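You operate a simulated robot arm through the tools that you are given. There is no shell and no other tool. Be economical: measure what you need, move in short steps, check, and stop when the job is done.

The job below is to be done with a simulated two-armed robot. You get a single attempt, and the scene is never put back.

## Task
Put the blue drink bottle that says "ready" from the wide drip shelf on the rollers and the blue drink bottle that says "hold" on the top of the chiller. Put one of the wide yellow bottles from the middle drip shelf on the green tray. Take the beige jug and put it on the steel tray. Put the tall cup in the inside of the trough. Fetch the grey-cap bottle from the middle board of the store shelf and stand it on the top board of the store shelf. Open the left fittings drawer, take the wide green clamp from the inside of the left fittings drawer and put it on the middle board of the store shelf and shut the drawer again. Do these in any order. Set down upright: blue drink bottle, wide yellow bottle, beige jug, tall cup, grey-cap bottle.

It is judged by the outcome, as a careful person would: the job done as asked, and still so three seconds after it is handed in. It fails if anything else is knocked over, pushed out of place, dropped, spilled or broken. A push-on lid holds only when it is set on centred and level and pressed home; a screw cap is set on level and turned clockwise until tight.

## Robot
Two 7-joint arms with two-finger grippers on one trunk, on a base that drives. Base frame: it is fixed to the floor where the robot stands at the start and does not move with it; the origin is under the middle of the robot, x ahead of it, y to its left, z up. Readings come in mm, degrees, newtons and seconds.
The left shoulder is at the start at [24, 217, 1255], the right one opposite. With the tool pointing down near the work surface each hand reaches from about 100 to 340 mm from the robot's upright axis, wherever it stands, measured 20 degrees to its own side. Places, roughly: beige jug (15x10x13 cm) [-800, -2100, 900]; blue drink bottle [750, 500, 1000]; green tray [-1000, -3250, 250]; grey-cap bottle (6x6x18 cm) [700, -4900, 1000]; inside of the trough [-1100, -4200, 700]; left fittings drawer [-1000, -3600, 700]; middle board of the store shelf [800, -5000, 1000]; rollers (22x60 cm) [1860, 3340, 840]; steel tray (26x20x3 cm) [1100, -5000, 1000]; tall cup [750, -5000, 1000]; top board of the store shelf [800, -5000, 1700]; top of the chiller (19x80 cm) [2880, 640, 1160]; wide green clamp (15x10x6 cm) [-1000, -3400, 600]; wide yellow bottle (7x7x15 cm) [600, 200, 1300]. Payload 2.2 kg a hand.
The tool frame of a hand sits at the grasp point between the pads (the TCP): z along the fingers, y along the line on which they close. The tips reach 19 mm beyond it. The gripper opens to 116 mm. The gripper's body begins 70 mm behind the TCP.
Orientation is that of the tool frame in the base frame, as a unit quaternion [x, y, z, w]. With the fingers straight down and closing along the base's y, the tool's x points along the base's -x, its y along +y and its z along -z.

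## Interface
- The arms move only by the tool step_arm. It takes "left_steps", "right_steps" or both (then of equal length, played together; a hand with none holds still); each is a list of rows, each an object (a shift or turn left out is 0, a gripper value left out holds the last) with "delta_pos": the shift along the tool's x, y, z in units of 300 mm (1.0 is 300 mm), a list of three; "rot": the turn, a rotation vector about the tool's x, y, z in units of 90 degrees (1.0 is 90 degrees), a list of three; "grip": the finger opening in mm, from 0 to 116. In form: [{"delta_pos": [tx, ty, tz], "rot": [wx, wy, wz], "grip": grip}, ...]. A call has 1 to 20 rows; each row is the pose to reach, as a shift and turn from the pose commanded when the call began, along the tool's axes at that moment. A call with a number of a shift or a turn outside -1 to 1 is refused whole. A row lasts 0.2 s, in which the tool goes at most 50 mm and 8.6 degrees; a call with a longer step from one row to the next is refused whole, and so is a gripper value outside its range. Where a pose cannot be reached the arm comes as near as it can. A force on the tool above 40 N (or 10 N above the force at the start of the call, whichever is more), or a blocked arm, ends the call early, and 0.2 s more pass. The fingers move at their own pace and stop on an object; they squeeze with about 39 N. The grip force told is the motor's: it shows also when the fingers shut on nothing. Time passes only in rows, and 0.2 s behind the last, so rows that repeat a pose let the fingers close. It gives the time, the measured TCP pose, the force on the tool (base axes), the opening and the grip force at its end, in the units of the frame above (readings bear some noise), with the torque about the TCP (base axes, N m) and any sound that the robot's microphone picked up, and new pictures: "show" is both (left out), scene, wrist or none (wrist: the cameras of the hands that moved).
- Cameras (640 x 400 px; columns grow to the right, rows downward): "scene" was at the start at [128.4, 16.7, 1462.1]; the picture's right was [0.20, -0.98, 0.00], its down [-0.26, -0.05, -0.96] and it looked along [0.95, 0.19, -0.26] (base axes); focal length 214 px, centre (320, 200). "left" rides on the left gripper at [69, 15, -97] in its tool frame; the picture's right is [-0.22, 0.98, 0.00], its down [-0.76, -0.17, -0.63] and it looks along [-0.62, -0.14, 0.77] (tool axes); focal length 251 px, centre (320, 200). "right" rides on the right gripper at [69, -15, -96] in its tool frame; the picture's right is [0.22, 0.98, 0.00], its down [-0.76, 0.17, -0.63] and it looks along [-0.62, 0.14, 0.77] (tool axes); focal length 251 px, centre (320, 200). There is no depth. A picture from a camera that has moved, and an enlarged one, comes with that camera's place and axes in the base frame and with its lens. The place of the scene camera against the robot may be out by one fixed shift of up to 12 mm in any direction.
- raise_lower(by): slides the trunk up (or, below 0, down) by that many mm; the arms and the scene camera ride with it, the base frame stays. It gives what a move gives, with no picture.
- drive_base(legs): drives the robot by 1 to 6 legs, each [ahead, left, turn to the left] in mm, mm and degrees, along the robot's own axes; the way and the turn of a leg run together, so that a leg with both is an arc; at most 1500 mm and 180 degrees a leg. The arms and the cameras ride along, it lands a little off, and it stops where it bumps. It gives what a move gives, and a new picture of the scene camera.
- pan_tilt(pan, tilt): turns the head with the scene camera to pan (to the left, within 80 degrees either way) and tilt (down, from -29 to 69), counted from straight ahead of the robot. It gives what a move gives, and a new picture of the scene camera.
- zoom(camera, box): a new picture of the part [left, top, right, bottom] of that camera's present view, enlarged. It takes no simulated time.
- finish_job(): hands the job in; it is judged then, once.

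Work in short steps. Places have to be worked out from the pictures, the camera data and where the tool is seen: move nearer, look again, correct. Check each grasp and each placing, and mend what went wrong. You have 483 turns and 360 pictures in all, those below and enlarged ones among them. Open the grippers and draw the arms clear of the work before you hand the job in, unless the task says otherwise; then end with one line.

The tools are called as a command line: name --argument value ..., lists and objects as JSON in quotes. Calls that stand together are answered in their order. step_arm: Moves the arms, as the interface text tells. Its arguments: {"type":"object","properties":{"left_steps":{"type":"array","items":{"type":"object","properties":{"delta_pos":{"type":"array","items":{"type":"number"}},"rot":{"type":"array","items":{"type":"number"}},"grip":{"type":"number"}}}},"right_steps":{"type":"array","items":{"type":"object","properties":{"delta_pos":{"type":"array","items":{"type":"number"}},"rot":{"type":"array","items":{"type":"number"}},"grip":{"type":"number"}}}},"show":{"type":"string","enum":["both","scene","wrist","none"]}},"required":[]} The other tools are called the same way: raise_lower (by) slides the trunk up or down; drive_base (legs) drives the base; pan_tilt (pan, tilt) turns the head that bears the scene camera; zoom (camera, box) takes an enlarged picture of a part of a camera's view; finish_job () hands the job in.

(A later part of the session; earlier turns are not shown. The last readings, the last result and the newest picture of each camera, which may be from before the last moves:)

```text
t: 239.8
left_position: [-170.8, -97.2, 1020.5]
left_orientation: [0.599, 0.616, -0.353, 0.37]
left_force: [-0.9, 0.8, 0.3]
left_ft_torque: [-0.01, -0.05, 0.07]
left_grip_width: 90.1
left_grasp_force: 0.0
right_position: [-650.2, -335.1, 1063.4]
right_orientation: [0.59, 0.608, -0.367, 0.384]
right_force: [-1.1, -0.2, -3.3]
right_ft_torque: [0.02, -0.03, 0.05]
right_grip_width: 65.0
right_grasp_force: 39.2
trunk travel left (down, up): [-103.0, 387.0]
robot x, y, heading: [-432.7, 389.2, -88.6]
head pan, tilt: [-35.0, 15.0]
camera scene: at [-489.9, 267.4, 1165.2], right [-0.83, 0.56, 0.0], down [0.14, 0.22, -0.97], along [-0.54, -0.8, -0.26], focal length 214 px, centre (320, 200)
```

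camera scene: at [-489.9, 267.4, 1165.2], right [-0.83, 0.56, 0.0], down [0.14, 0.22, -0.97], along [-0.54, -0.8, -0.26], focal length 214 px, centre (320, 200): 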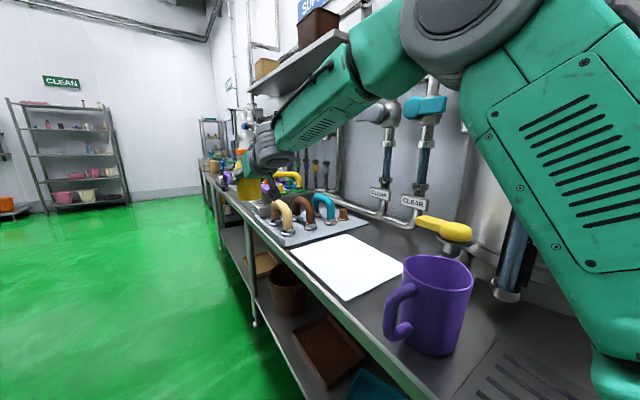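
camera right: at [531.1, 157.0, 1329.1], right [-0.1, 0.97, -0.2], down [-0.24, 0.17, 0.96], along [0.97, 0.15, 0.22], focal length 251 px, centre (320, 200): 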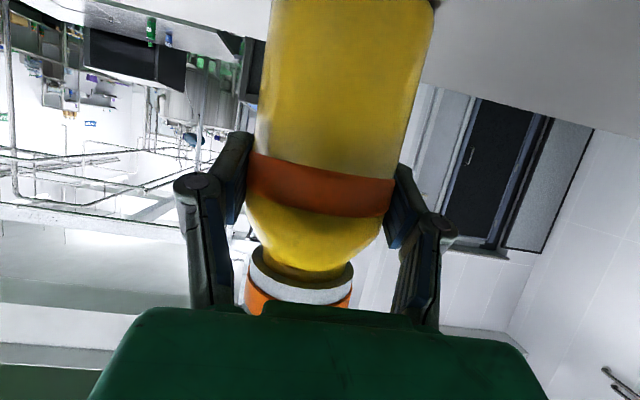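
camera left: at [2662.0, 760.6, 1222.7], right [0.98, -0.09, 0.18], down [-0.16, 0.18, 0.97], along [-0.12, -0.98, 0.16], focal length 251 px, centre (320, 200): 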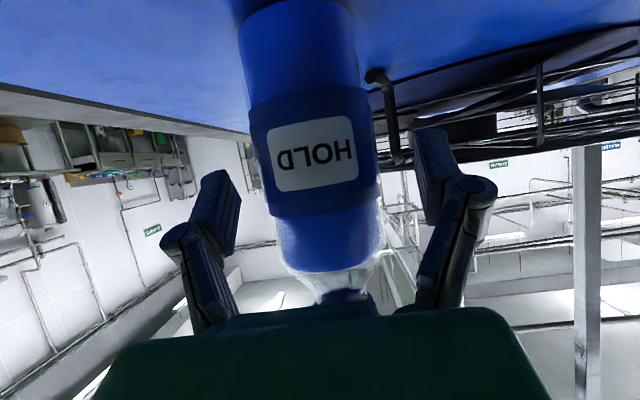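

The bench is close on my right with the bottle hanging above it. I strafe left 400 away from it, then advance toward the jug.

drive_base --legs '[[0, 400, -1], [1000, 0, 0]]'

```text
t: 247.0
left_position: [203.9, -1075.2, 1020.5]
left_orientation: [0.609, 0.605, -0.362, 0.364]
left_force: [-1.1, -0.6, -0.2]
left_ft_torque: [0.02, -0.01, 0.03]
left_grip_width: 90.0
left_grasp_force: 0.1
right_position: [-284.1, -1296.0, 1063.3]
right_orientation: [0.602, 0.597, -0.375, 0.376]
right_force: [-0.7, 0.5, -3.3]
right_ft_torque: [-0.01, -0.04, 0.05]
right_grip_width: 65.3
right_grasp_force: 39.1
trunk travel left (down, up): [-103.0, 387.0]
robot x, y, heading: [-44.7, -572.5, -91.0]
head pan, tilt: [-35.0, 15.0]
camera scene: at [-100.8, -698.5, 1165.3], right [-0.81, 0.59, 0.0], down [0.15, 0.21, -0.97], along [-0.57, -0.78, -0.26], focal length 214 px, centre (320, 200)
```

scene: 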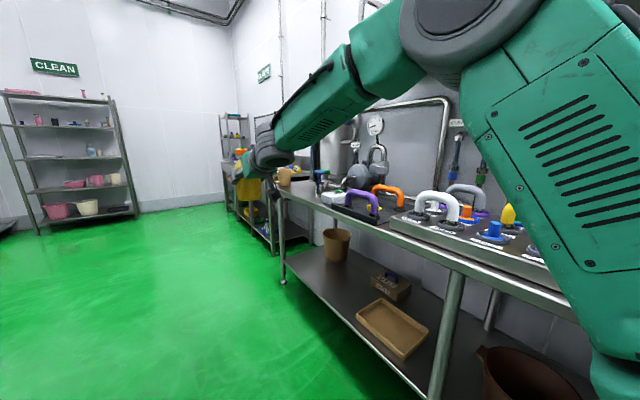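

The beige jug is visible at the far end of this bench. I retract the right hand, then drive on toward y≈-1800, staying at x≈150.

step_arm --right_steps '[{"delta_pos": [0.07, 0, -0.14]}, {"delta_pos": [0.14, 0, -0.28]}, {"delta_pos": [0.21, 0, -0.42]}, {"delta_pos": [0.28, 0, -0.56]}, {"delta_pos": [0.28, 0, -0.56]}]' --show "none"

drive_base --legs '[[1200, 120, 0], [0, 0, -88]]'

pan_tilt --pan 5 --tilt 20

```text
t: 248.2
left_position: [204.3, -1071.8, 1021.5]
left_orientation: [0.609, 0.604, -0.362, 0.363]
left_force: [0.4, 0.7, -0.1]
left_ft_torque: [0.0, -0.02, -0.02]
left_grip_width: 89.9
left_grasp_force: 0.1
right_position: [-286.6, -1107.0, 1063.9]
right_orientation: [0.601, 0.597, -0.374, 0.377]
right_force: [1.0, 1.0, -4.7]
right_ft_torque: [0.03, 0.0, -0.01]
right_grip_width: 65.6
right_grasp_force: 38.6
trunk travel left (down, up): [-103.0, 387.0]
robot x, y, heading: [-41.8, -574.5, -91.1]
head pan, tilt: [-35.0, 15.0]
```

```text
t: 258.0
left_position: [-454.9, -2042.3, 1021.0]
left_orientation: [0.858, 0.005, -0.514, 0.005]
left_force: [0.6, -0.4, 0.2]
left_ft_torque: [-0.03, 0.0, -0.01]
left_grip_width: 90.4
left_grasp_force: 0.1
right_position: [-500.8, -1553.7, 1064.2]
right_orientation: [0.847, 0.008, -0.532, 0.007]
right_force: [-0.4, -0.6, -4.1]
right_ft_torque: [0.0, -0.02, -0.05]
right_grip_width: 65.2
right_grasp_force: 38.8
trunk travel left (down, up): [-103.0, 387.0]
robot x, y, heading: [38.4, -1785.2, -179.9]
head pan, tilt: [-35.0, 15.0]
camera scene: at [-88.6, -1738.8, 1165.4], right [0.57, 0.82, 0.0], down [0.22, -0.14, -0.97], along [-0.79, 0.55, -0.26], focal length 214 px, centre (320, 200)
```

scene: 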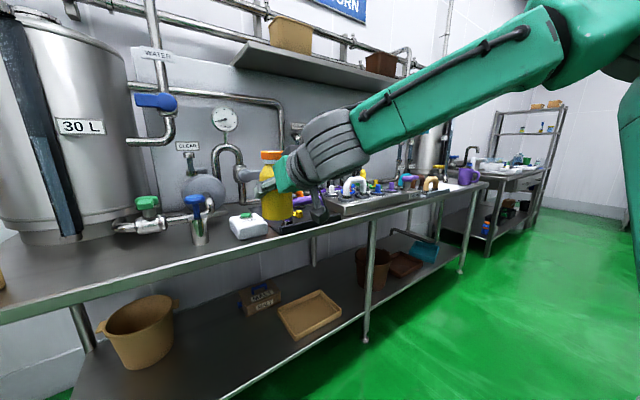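

```text
t: 259.1
left_position: [-452.5, -2039.2, 1022.6]
left_orientation: [0.857, 0.005, -0.515, 0.006]
left_force: [0.4, -0.6, -0.4]
left_ft_torque: [0.01, 0.01, 0.0]
left_grip_width: 89.9
left_grasp_force: 0.0
right_position: [-499.0, -1551.3, 1065.6]
right_orientation: [0.847, 0.006, -0.532, 0.008]
right_force: [-0.3, 0.2, -4.8]
right_ft_torque: [0.01, -0.01, 0.02]
right_grip_width: 65.2
right_grasp_force: 39.1
trunk travel left (down, up): [-103.0, 387.0]
robot x, y, heading: [31.0, -1783.5, -179.7]
head pan, tilt: [5.0, 20.0]
camera scene: at [-104.6, -1797.8, 1157.0], right [-0.09, 1.0, 0.0], down [0.34, 0.03, -0.94], along [-0.93, -0.08, -0.34], focal length 214 px, centre (320, 200)
```

scene: 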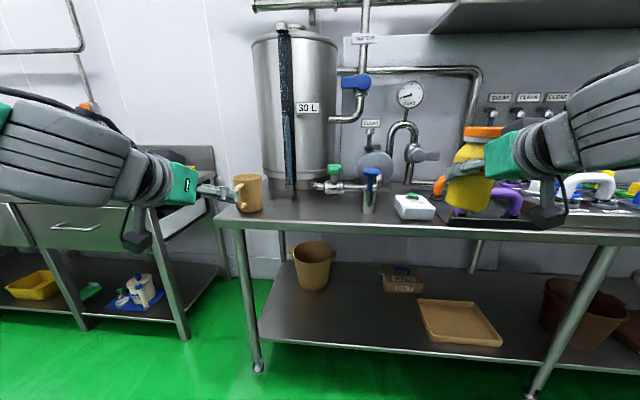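

The jug is at the near-left corner of the bench (~(-790,-2105)). I zoom in on it.

zoom --camera "scene" --box '[190, 150, 310, 225]'

zoom --camera "left" --box '[0, 0, 640, 400]'

```text
5.33 times, centred on (250, 188) of scene
camera zoom: at [-104.6, -1797.8, 1157.0], right [-0.09, 1.0, 0.0], down [0.34, 0.03, -0.94], along [-0.93, -0.08, -0.34], focal length 1144 px, centre (693, 267)
```

zoom: 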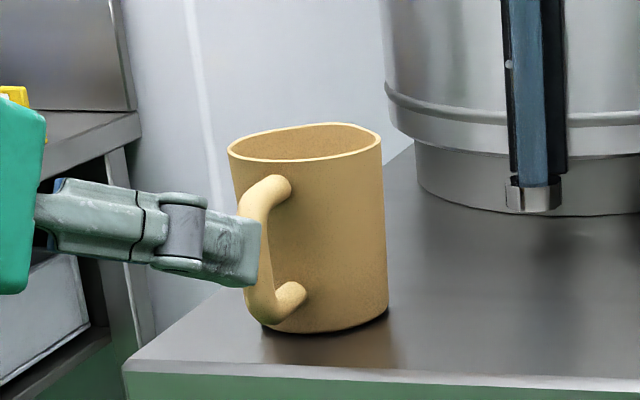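

```text
1.00 times, centred on (320, 200) of left (not enlarged: the box is as wide or as high as the picture)
camera zoom: at [-335.5, -2055.9, 1005.8], right [-0.08, -0.98, 0.2], down [0.2, 0.18, 0.96], along [-0.98, 0.12, 0.18], focal length 251 px, centre (320, 200)
```

zoom: 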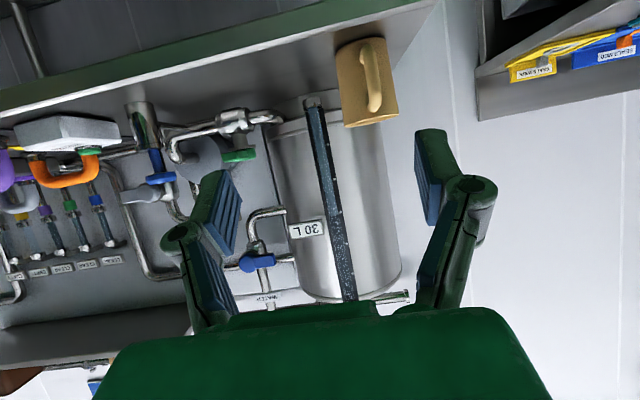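

Jug rim centre ≈(-820,-2119,972), handle facing me. I'll grip across the body from above with a steep (60°) tool: rotate the left tool, open fully, and raise the right bottle a bit.

step_arm --left_steps '[{"rot": [0, 0.085, 0], "grip": 116}, {"rot": [0, 0.17, 0]}, {"rot": [0, 0.25, 0]}, {"rot": [0, 0.32, 0]}, {"rot": [0, 0.32, 0]}]' --right_steps '[{"delta_pos": [-0.045, 0, -0.0225]}, {"delta_pos": [-0.09, 0, -0.045]}, {"delta_pos": [-0.135, 0, -0.0675]}, {"delta_pos": [-0.18, 0, -0.09]}, {"delta_pos": [-0.18, 0, -0.09]}]' --show "none"

drive_base --legs '[[220, 75, 0]]'

zoom --camera "left" --box '[0, 0, 640, 400]'

```text
t: 260.3
left_position: [-453.7, -2039.2, 1023.6]
left_orientation: [0.959, 0.007, -0.284, 0.006]
left_force: [-0.1, 0.7, 0.6]
left_ft_torque: [0.02, -0.01, 0.02]
left_grip_width: 116.0
left_grasp_force: 0.1
right_position: [-496.4, -1550.7, 1125.3]
right_orientation: [0.846, 0.007, -0.533, 0.009]
right_force: [-0.7, -0.5, -3.9]
right_ft_torque: [-0.03, -0.03, -0.02]
right_grip_width: 65.5
right_grasp_force: 39.1
trunk travel left (down, up): [-103.0, 387.0]
robot x, y, heading: [31.7, -1784.4, -179.5]
head pan, tilt: [5.0, 20.0]
```

```text
t: 262.0
left_position: [-675.0, -2113.4, 1024.2]
left_orientation: [0.959, 0.005, -0.284, 0.006]
left_force: [0.7, 0.1, 0.2]
left_ft_torque: [-0.02, -0.03, 0.03]
left_grip_width: 115.8
left_grasp_force: 0.1
right_position: [-718.5, -1621.9, 1123.6]
right_orientation: [0.847, 0.005, -0.532, 0.008]
right_force: [-0.7, 0.5, -5.6]
right_ft_torque: [0.04, -0.01, 0.02]
right_grip_width: 65.5
right_grasp_force: 39.0
trunk travel left (down, up): [-103.0, 387.0]
robot x, y, heading: [-183.3, -1860.2, -179.6]
head pan, tilt: [5.0, 20.0]
camera scene: at [-324.8, -1870.2, 1156.9], right [-0.09, 1.0, 0.0], down [0.34, 0.03, -0.94], along [-0.93, -0.08, -0.35], focal length 214 px, centre (320, 200)
```

scene: 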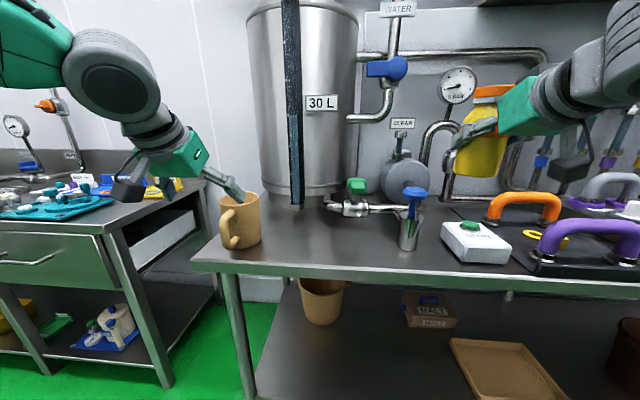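

```text
1.00 times, centred on (320, 200) of left (not enlarged: the box is as wide or as high as the picture)
camera zoom: at [-563.8, -2127.8, 1065.0], right [-0.16, -0.98, 0.13], down [-0.29, 0.17, 0.94], along [-0.94, 0.12, -0.31], focal length 251 px, centre (320, 200)
```

zoom: 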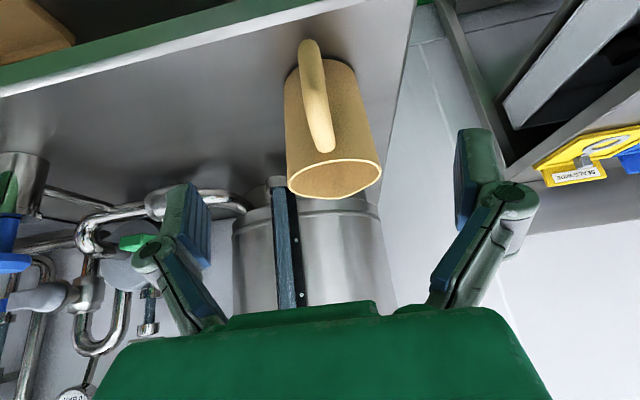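

Jug axis ≈(-807,-2116). I extend the left arm 70 and drive 60 to bring the open fingers above it.

step_arm --left_steps '[{"delta_pos": [-0.1, -0.01, 0.065]}, {"delta_pos": [-0.196, 0.01, 0.127]}, {"delta_pos": [-0.196, 0.01, 0.127]}]' --show "none"

drive_base --legs '[[58, 0, -0.4]]'

zoom --camera "left" --box '[0, 0, 640, 400]'

zoom --camera "scene" --box '[120, 120, 320, 260]'

```text
t: 262.8
left_position: [-741.6, -2118.7, 1027.5]
left_orientation: [0.958, 0.006, -0.286, 0.006]
left_force: [0.3, 0.6, 0.4]
left_ft_torque: [0.04, 0.02, -0.02]
left_grip_width: 116.0
left_grasp_force: 0.1
right_position: [-713.4, -1625.0, 1125.9]
right_orientation: [0.845, 0.004, -0.534, 0.007]
right_force: [0.6, -0.1, -4.4]
right_ft_torque: [0.02, -0.04, 0.01]
right_grip_width: 65.4
right_grasp_force: 38.7
trunk travel left (down, up): [-103.0, 387.0]
robot x, y, heading: [-185.6, -1860.4, -179.6]
head pan, tilt: [5.0, 20.0]
```

```text
t: 263.8
left_position: [-803.6, -2112.6, 1025.2]
left_orientation: [0.959, 0.003, -0.284, 0.006]
left_force: [0.1, -0.2, -0.9]
left_ft_torque: [0.01, 0.01, 0.01]
left_grip_width: 115.7
left_grasp_force: 0.0
right_position: [-770.8, -1618.2, 1122.0]
right_orientation: [0.847, 0.001, -0.532, 0.006]
right_force: [-1.5, 0.1, -4.7]
right_ft_torque: [0.03, -0.01, 0.02]
right_grip_width: 65.0
right_grasp_force: 39.1
trunk travel left (down, up): [-103.0, 387.0]
robot x, y, heading: [-237.6, -1857.5, 179.6]
head pan, tilt: [5.0, 20.0]
camera scene: at [-383.1, -1869.7, 1156.7], right [-0.08, 1.0, 0.0], down [0.35, 0.03, -0.94], along [-0.93, -0.08, -0.35], focal length 214 px, centre (320, 200)
```

scene: 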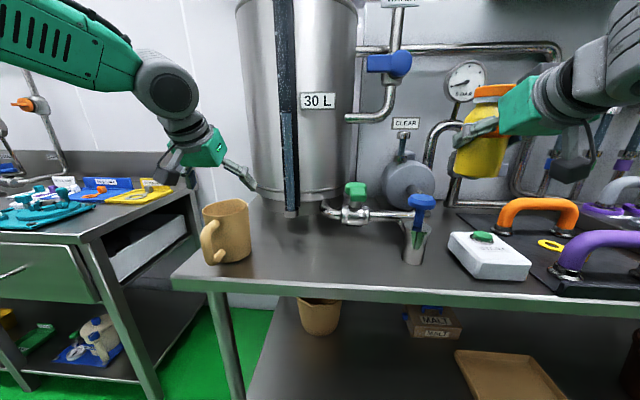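

```text
1.00 times, centred on (320, 200) of left (not enlarged: the box is as wide or as high as the picture)
camera zoom: at [-693.0, -2129.1, 1066.1], right [-0.17, -0.98, 0.13], down [-0.29, 0.17, 0.94], along [-0.94, 0.13, -0.31], focal length 251 px, centre (320, 200)
```

zoom: 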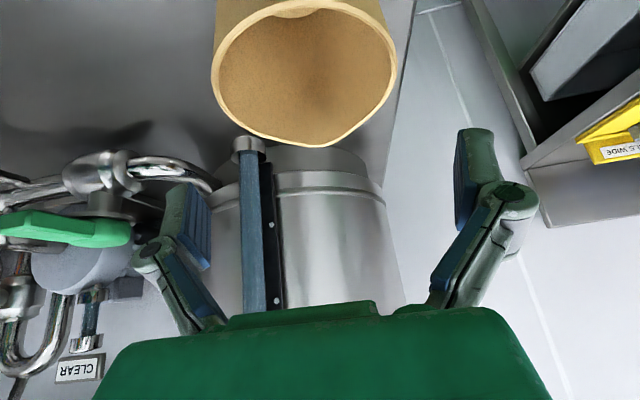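

```text
2.86 times, centred on (220, 190) of scene
camera zoom: at [-383.1, -1869.7, 1156.7], right [-0.08, 1.0, 0.0], down [0.35, 0.03, -0.94], along [-0.93, -0.08, -0.35], focal length 613 px, centre (606, 229)
```

zoom: 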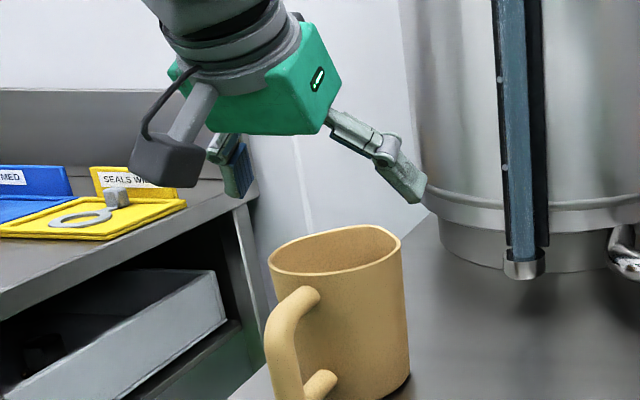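

Rim centre ≈(-796,-2115,962). I move 8 mm back and lower the open fingers around the jug to z≈930.

step_arm --left_steps '[{"delta_pos": [0.022, 0.007, -0.0145]}, {"delta_pos": [0.07, 0.007, 0.06]}, {"delta_pos": [0.118, 0.007, 0.134]}, {"delta_pos": [0.155, 0.007, 0.193]}, {"delta_pos": [0.195, 0.007, 0.251]}]' --show "wrist"

zoom --camera "scene" --box '[120, 120, 320, 260]'

```text
t: 265.0
left_position: [-792.7, -2115.5, 930.9]
left_orientation: [0.958, 0.002, -0.286, 0.005]
left_force: [0.3, 0.7, -0.8]
left_ft_torque: [-0.01, 0.0, 0.0]
left_grip_width: 116.0
left_grasp_force: 0.0
right_position: [-768.3, -1618.7, 1126.0]
right_orientation: [0.846, 0.002, -0.534, 0.006]
right_force: [0.3, 0.4, -2.8]
right_ft_torque: [0.0, -0.07, 0.01]
right_grip_width: 65.4
right_grasp_force: 38.7
trunk travel left (down, up): [-103.0, 387.0]
robot x, y, heading: [-239.4, -1855.8, 179.6]
head pan, tilt: [5.0, 20.0]
camera left: at [-682.0, -2132.3, 972.5], right [-0.17, -0.98, 0.13], down [-0.29, 0.17, 0.94], along [-0.94, 0.13, -0.31], focal length 251 px, centre (320, 200)
```

left: 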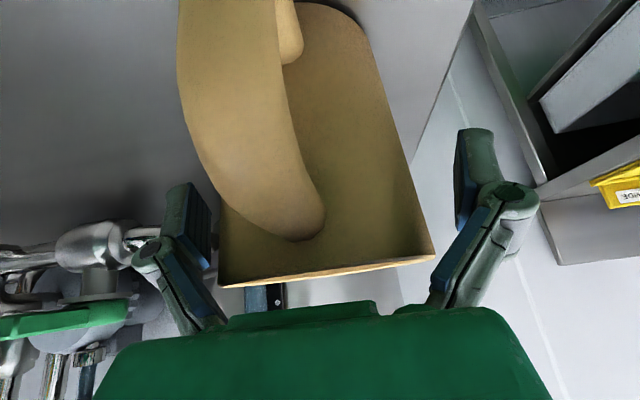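

```text
2.86 times, centred on (220, 190) of scene
camera zoom: at [-381.3, -1869.1, 1156.9], right [-0.08, 1.0, 0.0], down [0.34, 0.03, -0.94], along [-0.94, -0.08, -0.35], focal length 613 px, centre (606, 229)
```

zoom: 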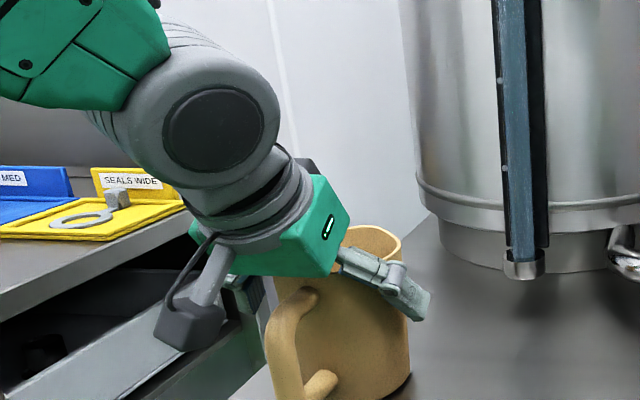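

Fingers straddle the jug with no contact. I close.

step_arm --left_steps '[{"grip": 105}, {"grip": 95}, {"grip": 85}, {"grip": 75}, {"grip": 75}]' --show "wrist"

```text
t: 266.2
left_position: [-792.9, -2115.9, 931.1]
left_orientation: [0.958, 0.003, -0.286, 0.006]
left_force: [-0.5, 0.8, 2.3]
left_ft_torque: [0.11, 0.29, -0.03]
left_grip_width: 97.2
left_grasp_force: 38.7
right_position: [-767.7, -1618.8, 1125.1]
right_orientation: [0.845, 0.002, -0.534, 0.006]
right_force: [-0.4, -1.3, -4.6]
right_ft_torque: [-0.04, 0.0, -0.02]
right_grip_width: 65.1
right_grasp_force: 38.6
trunk travel left (down, up): [-103.0, 387.0]
robot x, y, heading: [-242.3, -1857.9, 179.9]
head pan, tilt: [5.0, 20.0]
camera left: at [-682.2, -2132.4, 972.9], right [-0.17, -0.98, 0.13], down [-0.29, 0.17, 0.94], along [-0.94, 0.13, -0.31], focal length 251 px, centre (320, 200)
```

left: 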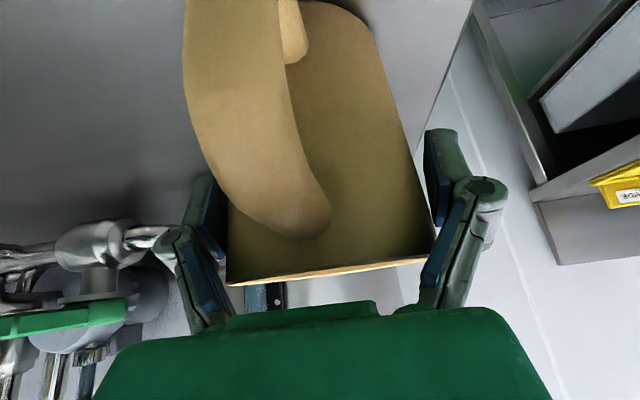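

Jug gripped at 97 mm. I lift with the trunk by 80 mm.

raise_lower --by 80

zoom --camera "scene" --box '[80, 80, 340, 260]'

```text
t: 267.3
left_position: [-792.4, -2116.1, 1010.0]
left_orientation: [0.958, 0.003, -0.286, 0.006]
left_force: [-0.8, -0.6, -1.5]
left_ft_torque: [-0.02, 0.02, 0.04]
left_grip_width: 97.2
left_grasp_force: 39.2
right_position: [-767.4, -1618.4, 1205.0]
right_orientation: [0.845, 0.001, -0.534, 0.006]
right_force: [-0.1, 0.4, -4.1]
right_ft_torque: [-0.03, -0.01, -0.02]
right_grip_width: 65.1
right_grasp_force: 38.6
trunk travel left (down, up): [-183.0, 307.0]
robot x, y, heading: [-240.7, -1860.2, 179.7]
head pan, tilt: [5.0, 20.0]
```

```text
2.22 times, centred on (210, 170) of scene
camera zoom: at [-381.9, -1869.6, 1236.8], right [-0.08, 1.0, 0.0], down [0.34, 0.03, -0.94], along [-0.94, -0.08, -0.35], focal length 477 px, centre (564, 267)
```

zoom: 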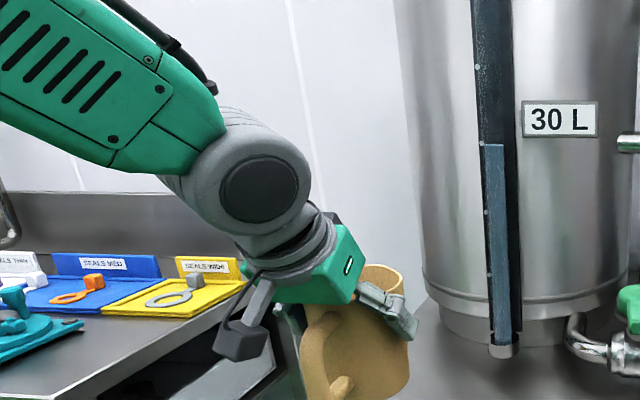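

Jug held. I back off 350 mm, lower the right hand again, and head toward the green tray.

drive_base --legs '[[-350, 0, 0]]'

step_arm --right_steps '[{"delta_pos": [0.09, 0, 0.045]}, {"delta_pos": [0.18, 0, 0.09]}, {"delta_pos": [0.18, 0, 0.09]}]' --show "none"

drive_base --legs '[[0, 600, 0], [0, 600, 0]]'

pan_tilt --pan 0 --tilt 35

```text
t: 269.6
left_position: [-443.1, -2117.3, 1011.8]
left_orientation: [0.958, 0.001, -0.288, 0.005]
left_force: [-0.1, -0.7, -1.5]
left_ft_torque: [0.0, 0.0, -0.02]
left_grip_width: 97.0
left_grasp_force: 38.9
right_position: [-416.4, -1620.2, 1205.9]
right_orientation: [0.845, -0.001, -0.534, 0.004]
right_force: [-0.1, -0.3, -4.7]
right_ft_torque: [0.0, -0.02, 0.02]
right_grip_width: 65.3
right_grasp_force: 38.6
trunk travel left (down, up): [-183.0, 307.0]
robot x, y, heading: [108.4, -1857.4, 179.6]
head pan, tilt: [5.0, 20.0]
camera scene: at [-31.4, -1871.8, 1237.0], right [-0.08, 1.0, 0.0], down [0.34, 0.03, -0.94], along [-0.94, -0.07, -0.35], focal length 214 px, centre (320, 200)
```

scene: 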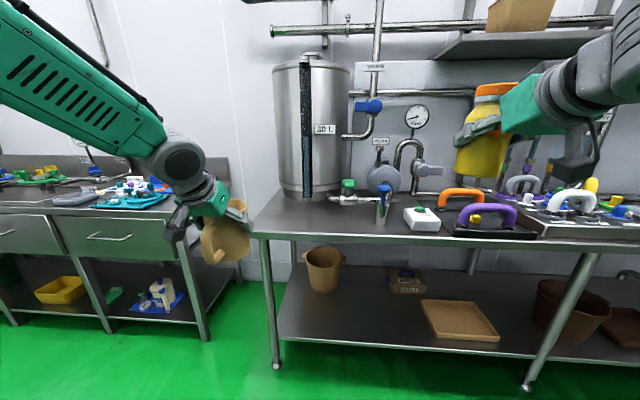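

```text
t: 270.4
left_position: [-441.5, -2116.2, 1013.8]
left_orientation: [0.958, 0.0, -0.288, 0.004]
left_force: [0.3, 0.8, -1.9]
left_ft_torque: [0.02, 0.05, 0.01]
left_grip_width: 97.3
left_grasp_force: 39.3
right_position: [-413.1, -1621.0, 1146.4]
right_orientation: [0.844, 0.0, -0.536, 0.004]
right_force: [-0.5, 0.3, -3.2]
right_ft_torque: [-0.01, -0.03, 0.01]
right_grip_width: 65.3
right_grasp_force: 39.2
trunk travel left (down, up): [-183.0, 307.0]
robot x, y, heading: [112.1, -1861.8, 179.7]
head pan, tilt: [5.0, 20.0]
```

```text
t: 276.8
left_position: [-431.1, -3324.9, 1011.7]
left_orientation: [0.958, 0.009, -0.287, 0.006]
left_force: [0.2, -0.4, -2.0]
left_ft_torque: [0.0, 0.02, -0.01]
left_grip_width: 84.7
left_grasp_force: 38.8
right_position: [-411.6, -2828.3, 1147.8]
right_orientation: [0.845, 0.009, -0.535, 0.009]
right_force: [-0.1, -1.0, -3.6]
right_ft_torque: [0.01, -0.05, 0.01]
right_grip_width: 65.1
right_grasp_force: 38.7
trunk travel left (down, up): [-183.0, 307.0]
robot x, y, heading: [113.5, -3054.2, -179.8]
head pan, tilt: [5.0, 20.0]
camera scene: at [-25.7, -3071.3, 1236.9], right [-0.1, 1.0, 0.0], down [0.34, 0.03, -0.94], along [-0.93, -0.09, -0.35], focal length 214 px, centre (320, 200)
```

scene: 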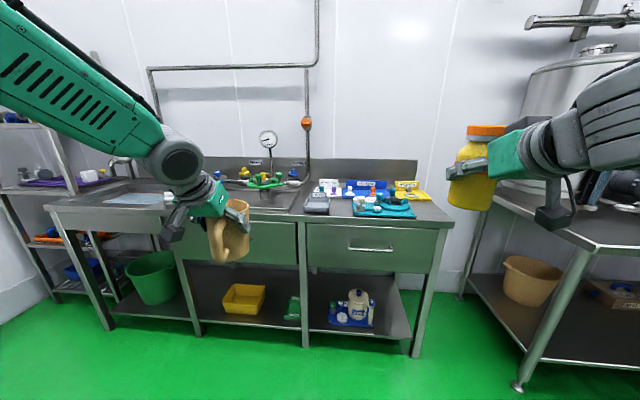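

```text
t: 277.5
left_position: [-428.4, -3323.2, 1014.0]
left_orientation: [0.957, 0.01, -0.289, 0.007]
left_force: [1.0, -0.3, -0.9]
left_ft_torque: [0.0, -0.02, 0.01]
left_grip_width: 85.0
left_grasp_force: 39.2
right_position: [-409.1, -2826.4, 1148.8]
right_orientation: [0.844, 0.008, -0.536, 0.009]
right_force: [0.5, -0.7, -3.6]
right_ft_torque: [0.01, -0.02, -0.01]
right_grip_width: 65.0
right_grasp_force: 39.8
trunk travel left (down, up): [-183.0, 307.0]
robot x, y, heading: [115.2, -3059.1, -179.5]
head pan, tilt: [0.0, 35.0]
camera scene: at [-20.8, -3060.8, 1213.2], right [-0.01, 1.0, 0.0], down [0.58, 0.0, -0.82], along [-0.82, -0.01, -0.58], focal length 214 px, centre (320, 200)
```

scene: 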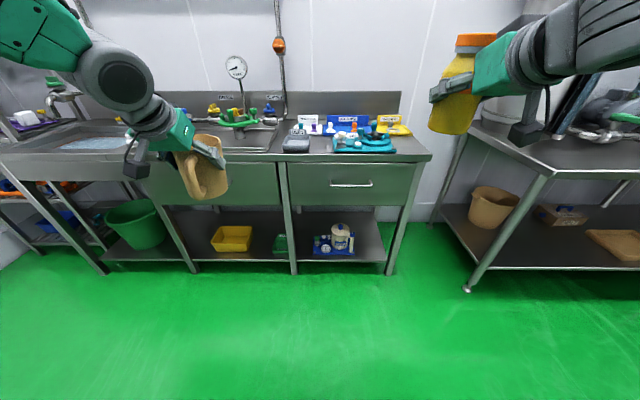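

The left grip width dropped from 97 to 85: the jug slipped in the grip. I look closely.

zoom --camera "left" --box '[0, 0, 640, 400]'

zoom --camera "scene" --box '[100, 80, 300, 220]'

```text
1.00 times, centred on (320, 200) of left (not enlarged: the box is as wide or as high as the picture)
camera zoom: at [-317.4, -3337.4, 1054.9], right [-0.16, -0.98, 0.13], down [-0.28, 0.17, 0.94], along [-0.95, 0.11, -0.31], focal length 251 px, centre (320, 200)
```

zoom: 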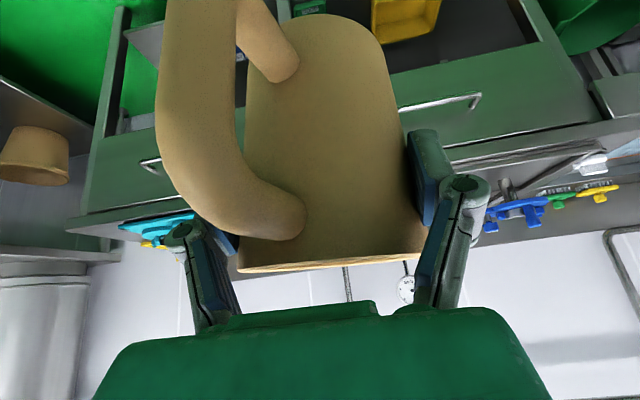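

```text
2.86 times, centred on (200, 150) of scene
camera zoom: at [-20.8, -3060.8, 1213.2], right [-0.01, 1.0, 0.0], down [0.58, 0.0, -0.82], along [-0.82, -0.01, -0.58], focal length 613 px, centre (663, 343)
```

zoom: 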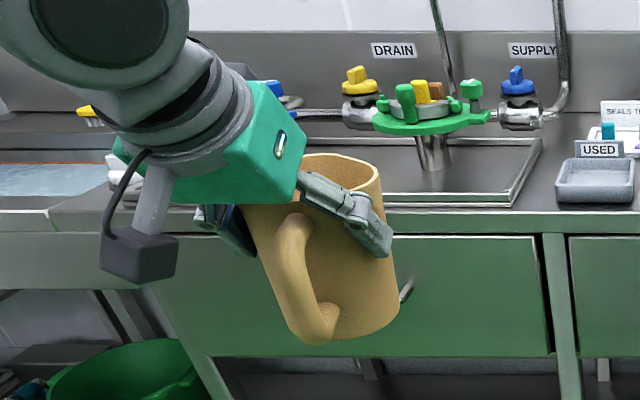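

The jug slid ~14 mm forward in the fingers, so I need to set it down and regrip. I look for a free spot on the bench ahead.

zoom --camera "scene" --box '[190, 90, 450, 200]'

```text
2.46 times, centred on (320, 145) of scene
camera zoom: at [-20.8, -3060.8, 1213.2], right [-0.01, 1.0, 0.0], down [0.58, 0.0, -0.82], along [-0.82, -0.01, -0.58], focal length 528 px, centre (320, 335)
```

zoom: 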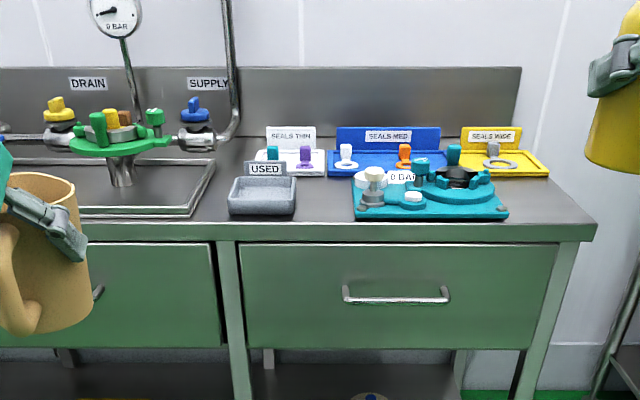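

There's a free patch at the bench's right end (≈(-950,-2650)). I strafe gently back right toward it, checking the grip.

drive_base --legs '[[0, -120, 0]]'

```text
t: 278.8
left_position: [-432.5, -3240.5, 1003.3]
left_orientation: [0.958, 0.014, -0.286, -0.01]
left_force: [-0.8, -3.7, -2.5]
left_ft_torque: [0.21, 0.01, -0.15]
left_grip_width: 84.7
left_grasp_force: 38.7
right_position: [-411.5, -2748.5, 1153.9]
right_orientation: [0.844, 0.019, -0.535, -0.006]
right_force: [-1.6, -4.7, -2.9]
right_ft_torque: [0.14, -0.12, -0.22]
right_grip_width: 65.1
right_grasp_force: 38.6
trunk travel left (down, up): [-183.0, 307.0]
robot x, y, heading: [114.0, -2941.2, -179.8]
head pan, tilt: [0.0, 35.0]
camera scene: at [-24.0, -2990.5, 1211.7], right [-0.01, 1.0, 0.04], down [0.58, 0.03, -0.82], along [-0.82, 0.01, -0.58], focal length 214 px, centre (320, 200)
```

scene: 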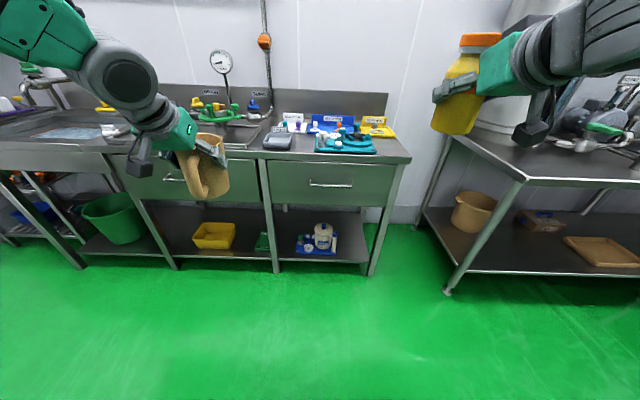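

Grip held (84.7). I continue in two legs.

drive_base --legs '[[0, -280, 0]]'

drive_base --legs '[[0, -270, 0]]'

```text
t: 280.8
left_position: [-430.6, -2897.5, 1020.2]
left_orientation: [0.957, 0.004, -0.289, 0.013]
left_force: [0.1, 1.4, -0.6]
left_ft_torque: [-0.07, -0.03, 0.02]
left_grip_width: 84.6
left_grasp_force: 38.9
right_position: [-407.3, -2398.8, 1146.5]
right_orientation: [0.843, 0.001, -0.538, 0.014]
right_force: [-0.8, 1.3, -4.6]
right_ft_torque: [-0.03, -0.05, 0.06]
right_grip_width: 65.2
right_grasp_force: 39.1
trunk travel left (down, up): [-183.0, 307.0]
robot x, y, heading: [114.8, -2655.6, -180.0]
head pan, tilt: [0.0, 35.0]
camera scene: at [-22.6, -2643.9, 1213.0], right [0.0, 1.0, -0.01], down [0.58, -0.01, -0.82], along [-0.82, -0.01, -0.58], focal length 214 px, centre (320, 200)
```

scene: 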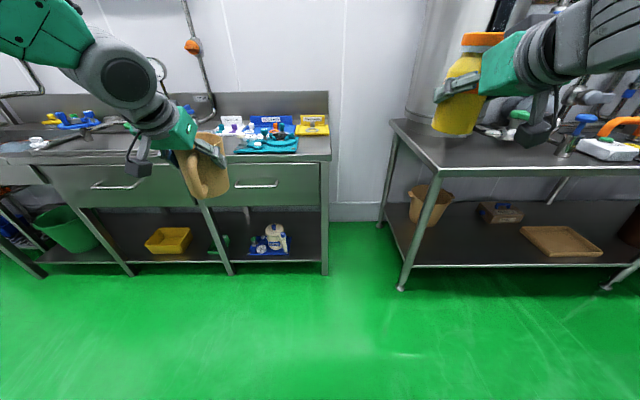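

```text
t: 282.7
left_position: [-427.0, -2659.7, 1012.3]
left_orientation: [0.957, 0.012, -0.289, -0.002]
left_force: [0.3, -0.5, -1.6]
left_ft_torque: [0.11, 0.01, -0.05]
left_grip_width: 84.2
left_grasp_force: 39.5
right_position: [-405.0, -2164.7, 1155.0]
right_orientation: [0.843, 0.014, -0.538, 0.001]
right_force: [0.4, -2.4, -3.5]
right_ft_torque: [0.06, -0.02, -0.08]
right_grip_width: 65.3
right_grasp_force: 38.9
trunk travel left (down, up): [-183.0, 307.0]
robot x, y, heading: [114.5, -2382.5, -179.7]
head pan, tilt: [0.0, 35.0]
camera scene: at [-23.2, -2398.8, 1213.0], right [0.0, 1.0, 0.01], down [0.58, 0.01, -0.82], along [-0.82, 0.0, -0.58], focal length 214 px, centre (320, 200)
```

scene: 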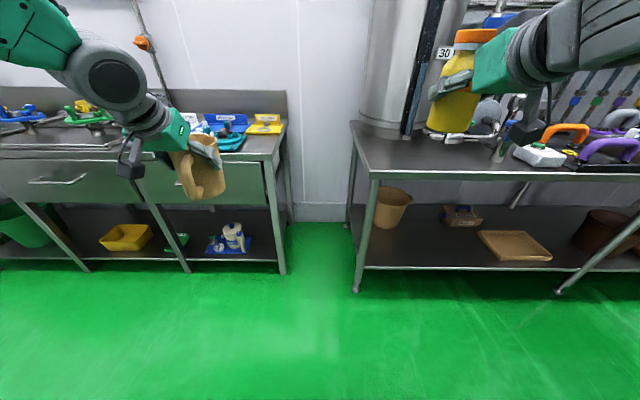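

Now roughly in front of the free patch. I zoom to measure it.

zoom --camera "scene" --box '[150, 80, 330, 200]'

```text
3.33 times, centred on (240, 140) of scene
camera zoom: at [-23.2, -2398.8, 1213.0], right [0.0, 1.0, 0.01], down [0.58, 0.01, -0.82], along [-0.82, 0.0, -0.58], focal length 715 px, centre (587, 400)
```

zoom: 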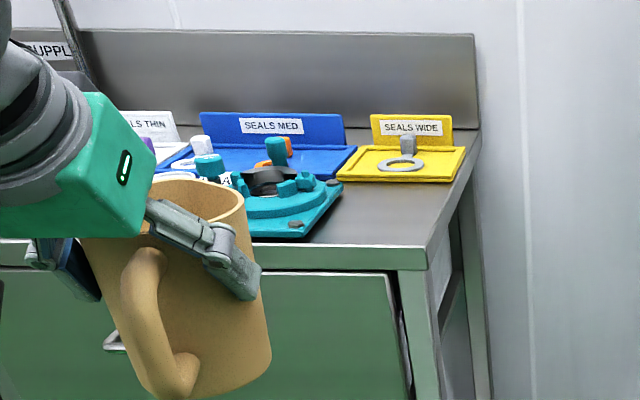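

That patch is tight; the jug's original spot is safer. I continue strafing right ~545 to it.

drive_base --legs '[[0, -270, 0]]'

drive_base --legs '[[0, -262, 0]]'

raise_lower --by 0

raise_lower --by 0

```text
t: 284.6
left_position: [-424.2, -2411.1, 1009.5]
left_orientation: [0.957, 0.02, -0.29, -0.007]
left_force: [1.1, -2.3, -1.6]
left_ft_torque: [0.12, 0.05, -0.08]
left_grip_width: 84.3
left_grasp_force: 38.8
right_position: [-406.0, -1918.1, 1157.8]
right_orientation: [0.842, 0.022, -0.54, -0.004]
right_force: [0.7, -2.9, -3.0]
right_ft_torque: [0.11, -0.06, -0.15]
right_grip_width: 65.1
right_grasp_force: 38.9
trunk travel left (down, up): [-183.0, 307.0]
robot x, y, heading: [110.7, -2113.5, -179.4]
head pan, tilt: [0.0, 35.0]
camera scene: at [-24.6, -2154.1, 1212.4], right [-0.01, 1.0, 0.03], down [0.58, 0.03, -0.82], along [-0.82, 0.01, -0.58], focal length 214 px, centre (320, 200)
```

scene: 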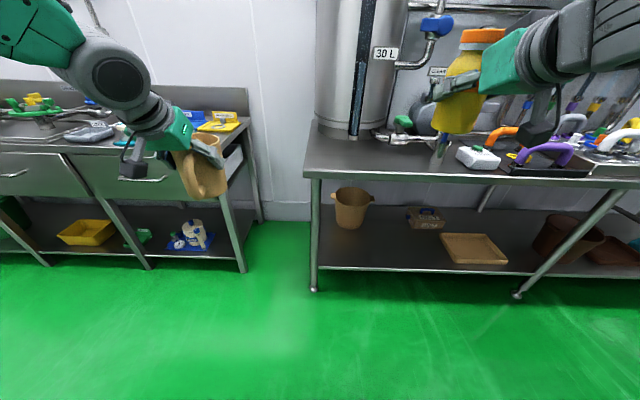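

```text
t: 286.5
left_position: [-425.2, -2104.8, 1021.3]
left_orientation: [0.957, 0.013, -0.29, 0.011]
left_force: [0.8, 1.6, -1.4]
left_ft_torque: [-0.05, 0.0, 0.05]
left_grip_width: 84.4
left_grasp_force: 38.8
right_position: [-406.9, -1607.0, 1152.1]
right_orientation: [0.841, 0.01, -0.541, 0.013]
right_force: [0.0, 1.4, -4.6]
right_ft_torque: [-0.04, -0.03, 0.08]
right_grip_width: 65.4
right_grasp_force: 39.0
trunk travel left (down, up): [-183.0, 307.0]
robot x, y, heading: [111.2, -1845.7, -179.4]
head pan, tilt: [0.0, 35.0]
camera scene: at [-28.0, -1848.1, 1213.1], right [-0.01, 1.0, 0.0], down [0.58, 0.0, -0.82], along [-0.82, -0.01, -0.58], focal length 214 px, centre (320, 200)
```

scene: 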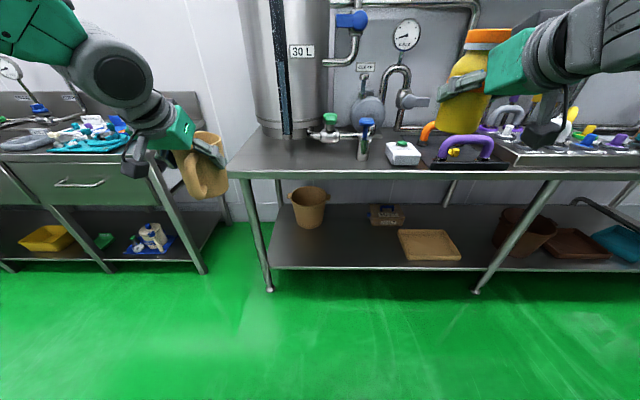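

```text
t: 287.0
left_position: [-422.5, -2123.3, 1018.6]
left_orientation: [0.957, 0.016, -0.291, 0.003]
left_force: [0.4, -1.4, -0.8]
left_ft_torque: [0.05, 0.0, -0.01]
left_grip_width: 84.1
left_grasp_force: 39.1
right_position: [-403.9, -1628.4, 1154.9]
right_orientation: [0.841, 0.016, -0.541, 0.006]
right_force: [0.4, -1.2, -3.0]
right_ft_torque: [0.01, -0.05, -0.04]
right_grip_width: 65.1
right_grasp_force: 38.6
trunk travel left (down, up): [-183.0, 307.0]
robot x, y, heading: [108.4, -1851.1, -179.4]
head pan, tilt: [0.0, 35.0]
```

```text
t: 287.5
left_position: [-424.1, -2089.1, 1025.9]
left_orientation: [0.956, 0.011, -0.293, 0.015]
left_force: [0.9, 1.3, -2.2]
left_ft_torque: [-0.13, -0.01, 0.02]
left_grip_width: 84.0
left_grasp_force: 38.8
right_position: [-404.1, -1590.4, 1150.3]
right_orientation: [0.841, 0.006, -0.541, 0.017]
right_force: [-0.5, 2.0, -3.9]
right_ft_torque: [-0.05, -0.03, 0.09]
right_grip_width: 65.1
right_grasp_force: 39.1
trunk travel left (down, up): [-183.0, 307.0]
robot x, y, heading: [110.5, -1842.3, -179.5]
head pan, tilt: [0.0, 35.0]
```

Swaying a bit; I lower the trunk 40 and wait for it to damp.

raise_lower --by -40

raise_lower --by 0

raise_lower --by 0

raise_lower --by 0

raise_lower --by 0

raise_lower --by 0

```text
t: 288.4
left_position: [-422.9, -2091.2, 986.2]
left_orientation: [0.956, 0.011, -0.293, 0.017]
left_force: [0.8, -0.2, -0.4]
left_ft_torque: [-0.11, 0.0, 0.02]
left_grip_width: 83.9
left_grasp_force: 38.7
right_position: [-404.6, -1592.0, 1110.4]
right_orientation: [0.84, 0.006, -0.542, 0.016]
right_force: [-0.8, 1.3, -3.4]
right_ft_torque: [-0.04, -0.02, 0.13]
right_grip_width: 65.3
right_grasp_force: 39.3
trunk travel left (down, up): [-143.0, 347.0]
robot x, y, heading: [107.3, -1841.2, -179.7]
head pan, tilt: [0.0, 35.0]
```

```text
t: 288.9
left_position: [-423.3, -2118.0, 978.3]
left_orientation: [0.956, 0.015, -0.292, 0.006]
left_force: [0.1, -0.5, -1.2]
left_ft_torque: [0.05, 0.02, -0.02]
left_grip_width: 84.2
left_grasp_force: 38.8
right_position: [-403.7, -1621.9, 1115.0]
right_orientation: [0.841, 0.014, -0.541, 0.008]
right_force: [-0.8, -1.3, -2.8]
right_ft_torque: [0.04, 0.0, -0.07]
right_grip_width: 65.5
right_grasp_force: 38.8
trunk travel left (down, up): [-143.0, 347.0]
robot x, y, heading: [109.0, -1846.3, -179.4]
head pan, tilt: [0.0, 35.0]
```

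```text
t: 289.4
left_position: [-423.8, -2104.8, 982.4]
left_orientation: [0.956, 0.014, -0.292, 0.01]
left_force: [-0.3, -0.4, -1.3]
left_ft_torque: [-0.04, 0.01, 0.02]
left_grip_width: 83.8
left_grasp_force: 39.0
right_position: [-403.8, -1610.1, 1112.9]
right_orientation: [0.841, 0.011, -0.541, 0.012]
right_force: [-0.3, -0.1, -4.8]
right_ft_torque: [-0.01, -0.03, -0.01]
right_grip_width: 65.3
right_grasp_force: 39.0
trunk travel left (down, up): [-143.0, 347.0]
robot x, y, heading: [111.2, -1846.7, -179.3]
head pan, tilt: [0.0, 35.0]
```

```text
t: 289.9
left_position: [-424.2, -2100.6, 984.3]
left_orientation: [0.956, 0.013, -0.292, 0.013]
left_force: [-0.2, 1.3, -1.3]
left_ft_torque: [-0.06, -0.01, 0.09]
left_grip_width: 83.8
left_grasp_force: 38.9
right_position: [-405.2, -1600.6, 1111.3]
right_orientation: [0.841, 0.009, -0.541, 0.015]
right_force: [0.0, 0.1, -4.4]
right_ft_torque: [-0.05, -0.04, 0.03]
right_grip_width: 65.1
right_grasp_force: 39.2
trunk travel left (down, up): [-143.0, 347.0]
robot x, y, heading: [109.8, -1843.8, -179.4]
head pan, tilt: [0.0, 35.0]
```

```text
t: 290.4
left_position: [-422.9, -2120.3, 979.5]
left_orientation: [0.956, 0.016, -0.291, 0.006]
left_force: [-0.7, -0.4, -2.1]
left_ft_torque: [0.03, 0.01, -0.01]
left_grip_width: 83.8
left_grasp_force: 39.6
right_position: [-404.2, -1622.5, 1114.7]
right_orientation: [0.841, 0.015, -0.541, 0.008]
right_force: [-0.2, -0.7, -3.4]
right_ft_torque: [0.04, 0.0, -0.07]
right_grip_width: 65.4
right_grasp_force: 38.9
trunk travel left (down, up): [-143.0, 347.0]
robot x, y, heading: [108.4, -1847.1, -179.4]
head pan, tilt: [0.0, 35.0]
```

```text
t: 290.9
left_position: [-423.9, -2095.3, 984.7]
left_orientation: [0.956, 0.011, -0.292, 0.014]
left_force: [0.3, 1.7, -0.7]
left_ft_torque: [-0.1, 0.01, 0.04]
left_grip_width: 84.0
left_grasp_force: 38.6
right_position: [-405.4, -1596.8, 1110.1]
right_orientation: [0.841, 0.008, -0.541, 0.016]
right_force: [0.7, 1.8, -4.1]
right_ft_torque: [-0.04, -0.04, 0.09]
right_grip_width: 64.9
right_grasp_force: 39.2
trunk travel left (down, up): [-143.0, 347.0]
robot x, y, heading: [108.0, -1842.0, -179.5]
head pan, tilt: [0.0, 35.0]
```

Still cycling. I lower the trunk another 100 (we're clear of the bench) to damp it.

raise_lower --by -100

raise_lower --by 0

raise_lower --by 0

raise_lower --by 0

raise_lower --by 0

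raise_lower --by 0

raise_lower --by 0

```text
t: 292.2
left_position: [-422.9, -2110.5, 881.1]
left_orientation: [0.956, 0.013, -0.292, 0.008]
left_force: [0.2, -0.6, -1.1]
left_ft_torque: [0.0, 0.01, -0.02]
left_grip_width: 83.6
left_grasp_force: 39.1
right_position: [-403.0, -1613.5, 1013.5]
right_orientation: [0.841, 0.012, -0.542, 0.011]
right_force: [-0.2, 0.0, -3.8]
right_ft_torque: [0.02, -0.03, 0.0]
right_grip_width: 65.2
right_grasp_force: 38.7
trunk travel left (down, up): [-43.0, 447.0]
robot x, y, heading: [110.0, -1844.0, -179.1]
head pan, tilt: [0.0, 35.0]
```

```text
t: 292.7
left_position: [-421.8, -2109.5, 882.1]
left_orientation: [0.956, 0.014, -0.292, 0.009]
left_force: [-1.1, -0.9, -1.2]
left_ft_torque: [-0.01, -0.02, -0.02]
left_grip_width: 83.7
left_grasp_force: 39.0
right_position: [-403.5, -1613.0, 1014.3]
right_orientation: [0.84, 0.013, -0.542, 0.011]
right_force: [-0.2, 0.1, -3.5]
right_ft_torque: [0.04, -0.03, -0.01]
right_grip_width: 65.2
right_grasp_force: 39.6
trunk travel left (down, up): [-43.0, 447.0]
robot x, y, heading: [111.9, -1847.6, -179.4]
head pan, tilt: [0.0, 35.0]
```

```text
t: 293.2
left_position: [-423.0, -2102.8, 882.5]
left_orientation: [0.956, 0.012, -0.292, 0.012]
left_force: [1.0, 0.0, -1.1]
left_ft_torque: [-0.05, -0.02, -0.02]
left_grip_width: 83.7
left_grasp_force: 39.0
right_position: [-403.5, -1605.0, 1010.8]
right_orientation: [0.84, 0.009, -0.542, 0.013]
right_force: [0.1, -0.1, -3.6]
right_ft_torque: [-0.06, -0.04, 0.06]
right_grip_width: 65.5
right_grasp_force: 39.0
trunk travel left (down, up): [-43.0, 447.0]
robot x, y, heading: [106.6, -1847.1, -179.6]
head pan, tilt: [0.0, 35.0]
```

```text
t: 293.7
left_position: [-422.8, -2111.5, 881.7]
left_orientation: [0.957, 0.014, -0.291, 0.009]
left_force: [0.2, -0.3, -0.9]
left_ft_torque: [0.05, 0.01, -0.03]
left_grip_width: 83.7
left_grasp_force: 39.3
right_position: [-403.6, -1612.9, 1013.3]
right_orientation: [0.84, 0.012, -0.542, 0.011]
right_force: [0.0, -0.4, -4.5]
right_ft_torque: [0.02, -0.04, 0.01]
right_grip_width: 65.4
right_grasp_force: 39.0
trunk travel left (down, up): [-43.0, 447.0]
robot x, y, heading: [106.2, -1845.2, -179.3]
head pan, tilt: [0.0, 35.0]
```

```text
t: 294.2
left_position: [-422.3, -2105.9, 881.6]
left_orientation: [0.956, 0.013, -0.292, 0.011]
left_force: [-1.4, 0.6, -1.3]
left_ft_torque: [0.0, 0.02, 0.0]
left_grip_width: 83.7
left_grasp_force: 38.5
right_position: [-404.1, -1608.3, 1013.2]
right_orientation: [0.84, 0.01, -0.542, 0.012]
right_force: [0.1, 0.8, -3.3]
right_ft_torque: [0.01, -0.04, -0.01]
right_grip_width: 65.3
right_grasp_force: 38.8
trunk travel left (down, up): [-43.0, 447.0]
robot x, y, heading: [109.6, -1847.8, -179.5]
head pan, tilt: [0.0, 35.0]
```

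```text
t: 294.7
left_position: [-422.6, -2107.3, 881.8]
left_orientation: [0.956, 0.013, -0.292, 0.01]
left_force: [-0.6, 1.6, -1.1]
left_ft_torque: [-0.01, -0.01, 0.01]
left_grip_width: 83.7
left_grasp_force: 38.8
right_position: [-403.4, -1609.7, 1012.1]
right_orientation: [0.84, 0.011, -0.543, 0.012]
right_force: [0.1, 0.6, -4.1]
right_ft_torque: [0.02, -0.02, 0.04]
right_grip_width: 65.1
right_grasp_force: 38.7
trunk travel left (down, up): [-43.0, 447.0]
robot x, y, heading: [113.7, -1845.1, -179.4]
head pan, tilt: [0.0, 35.0]
```

```text
t: 295.2
left_position: [-423.9, -2106.0, 881.7]
left_orientation: [0.956, 0.013, -0.292, 0.01]
left_force: [-0.9, 0.6, -2.1]
left_ft_torque: [-0.02, 0.02, 0.0]
left_grip_width: 83.8
left_grasp_force: 39.3
right_position: [-404.0, -1609.2, 1013.1]
right_orientation: [0.84, 0.011, -0.542, 0.013]
right_force: [0.2, -0.3, -3.2]
right_ft_torque: [0.01, -0.03, 0.0]
right_grip_width: 65.5
right_grasp_force: 39.4
trunk travel left (down, up): [-43.0, 447.0]
robot x, y, heading: [110.4, -1846.5, -179.4]
head pan, tilt: [0.0, 35.0]
```

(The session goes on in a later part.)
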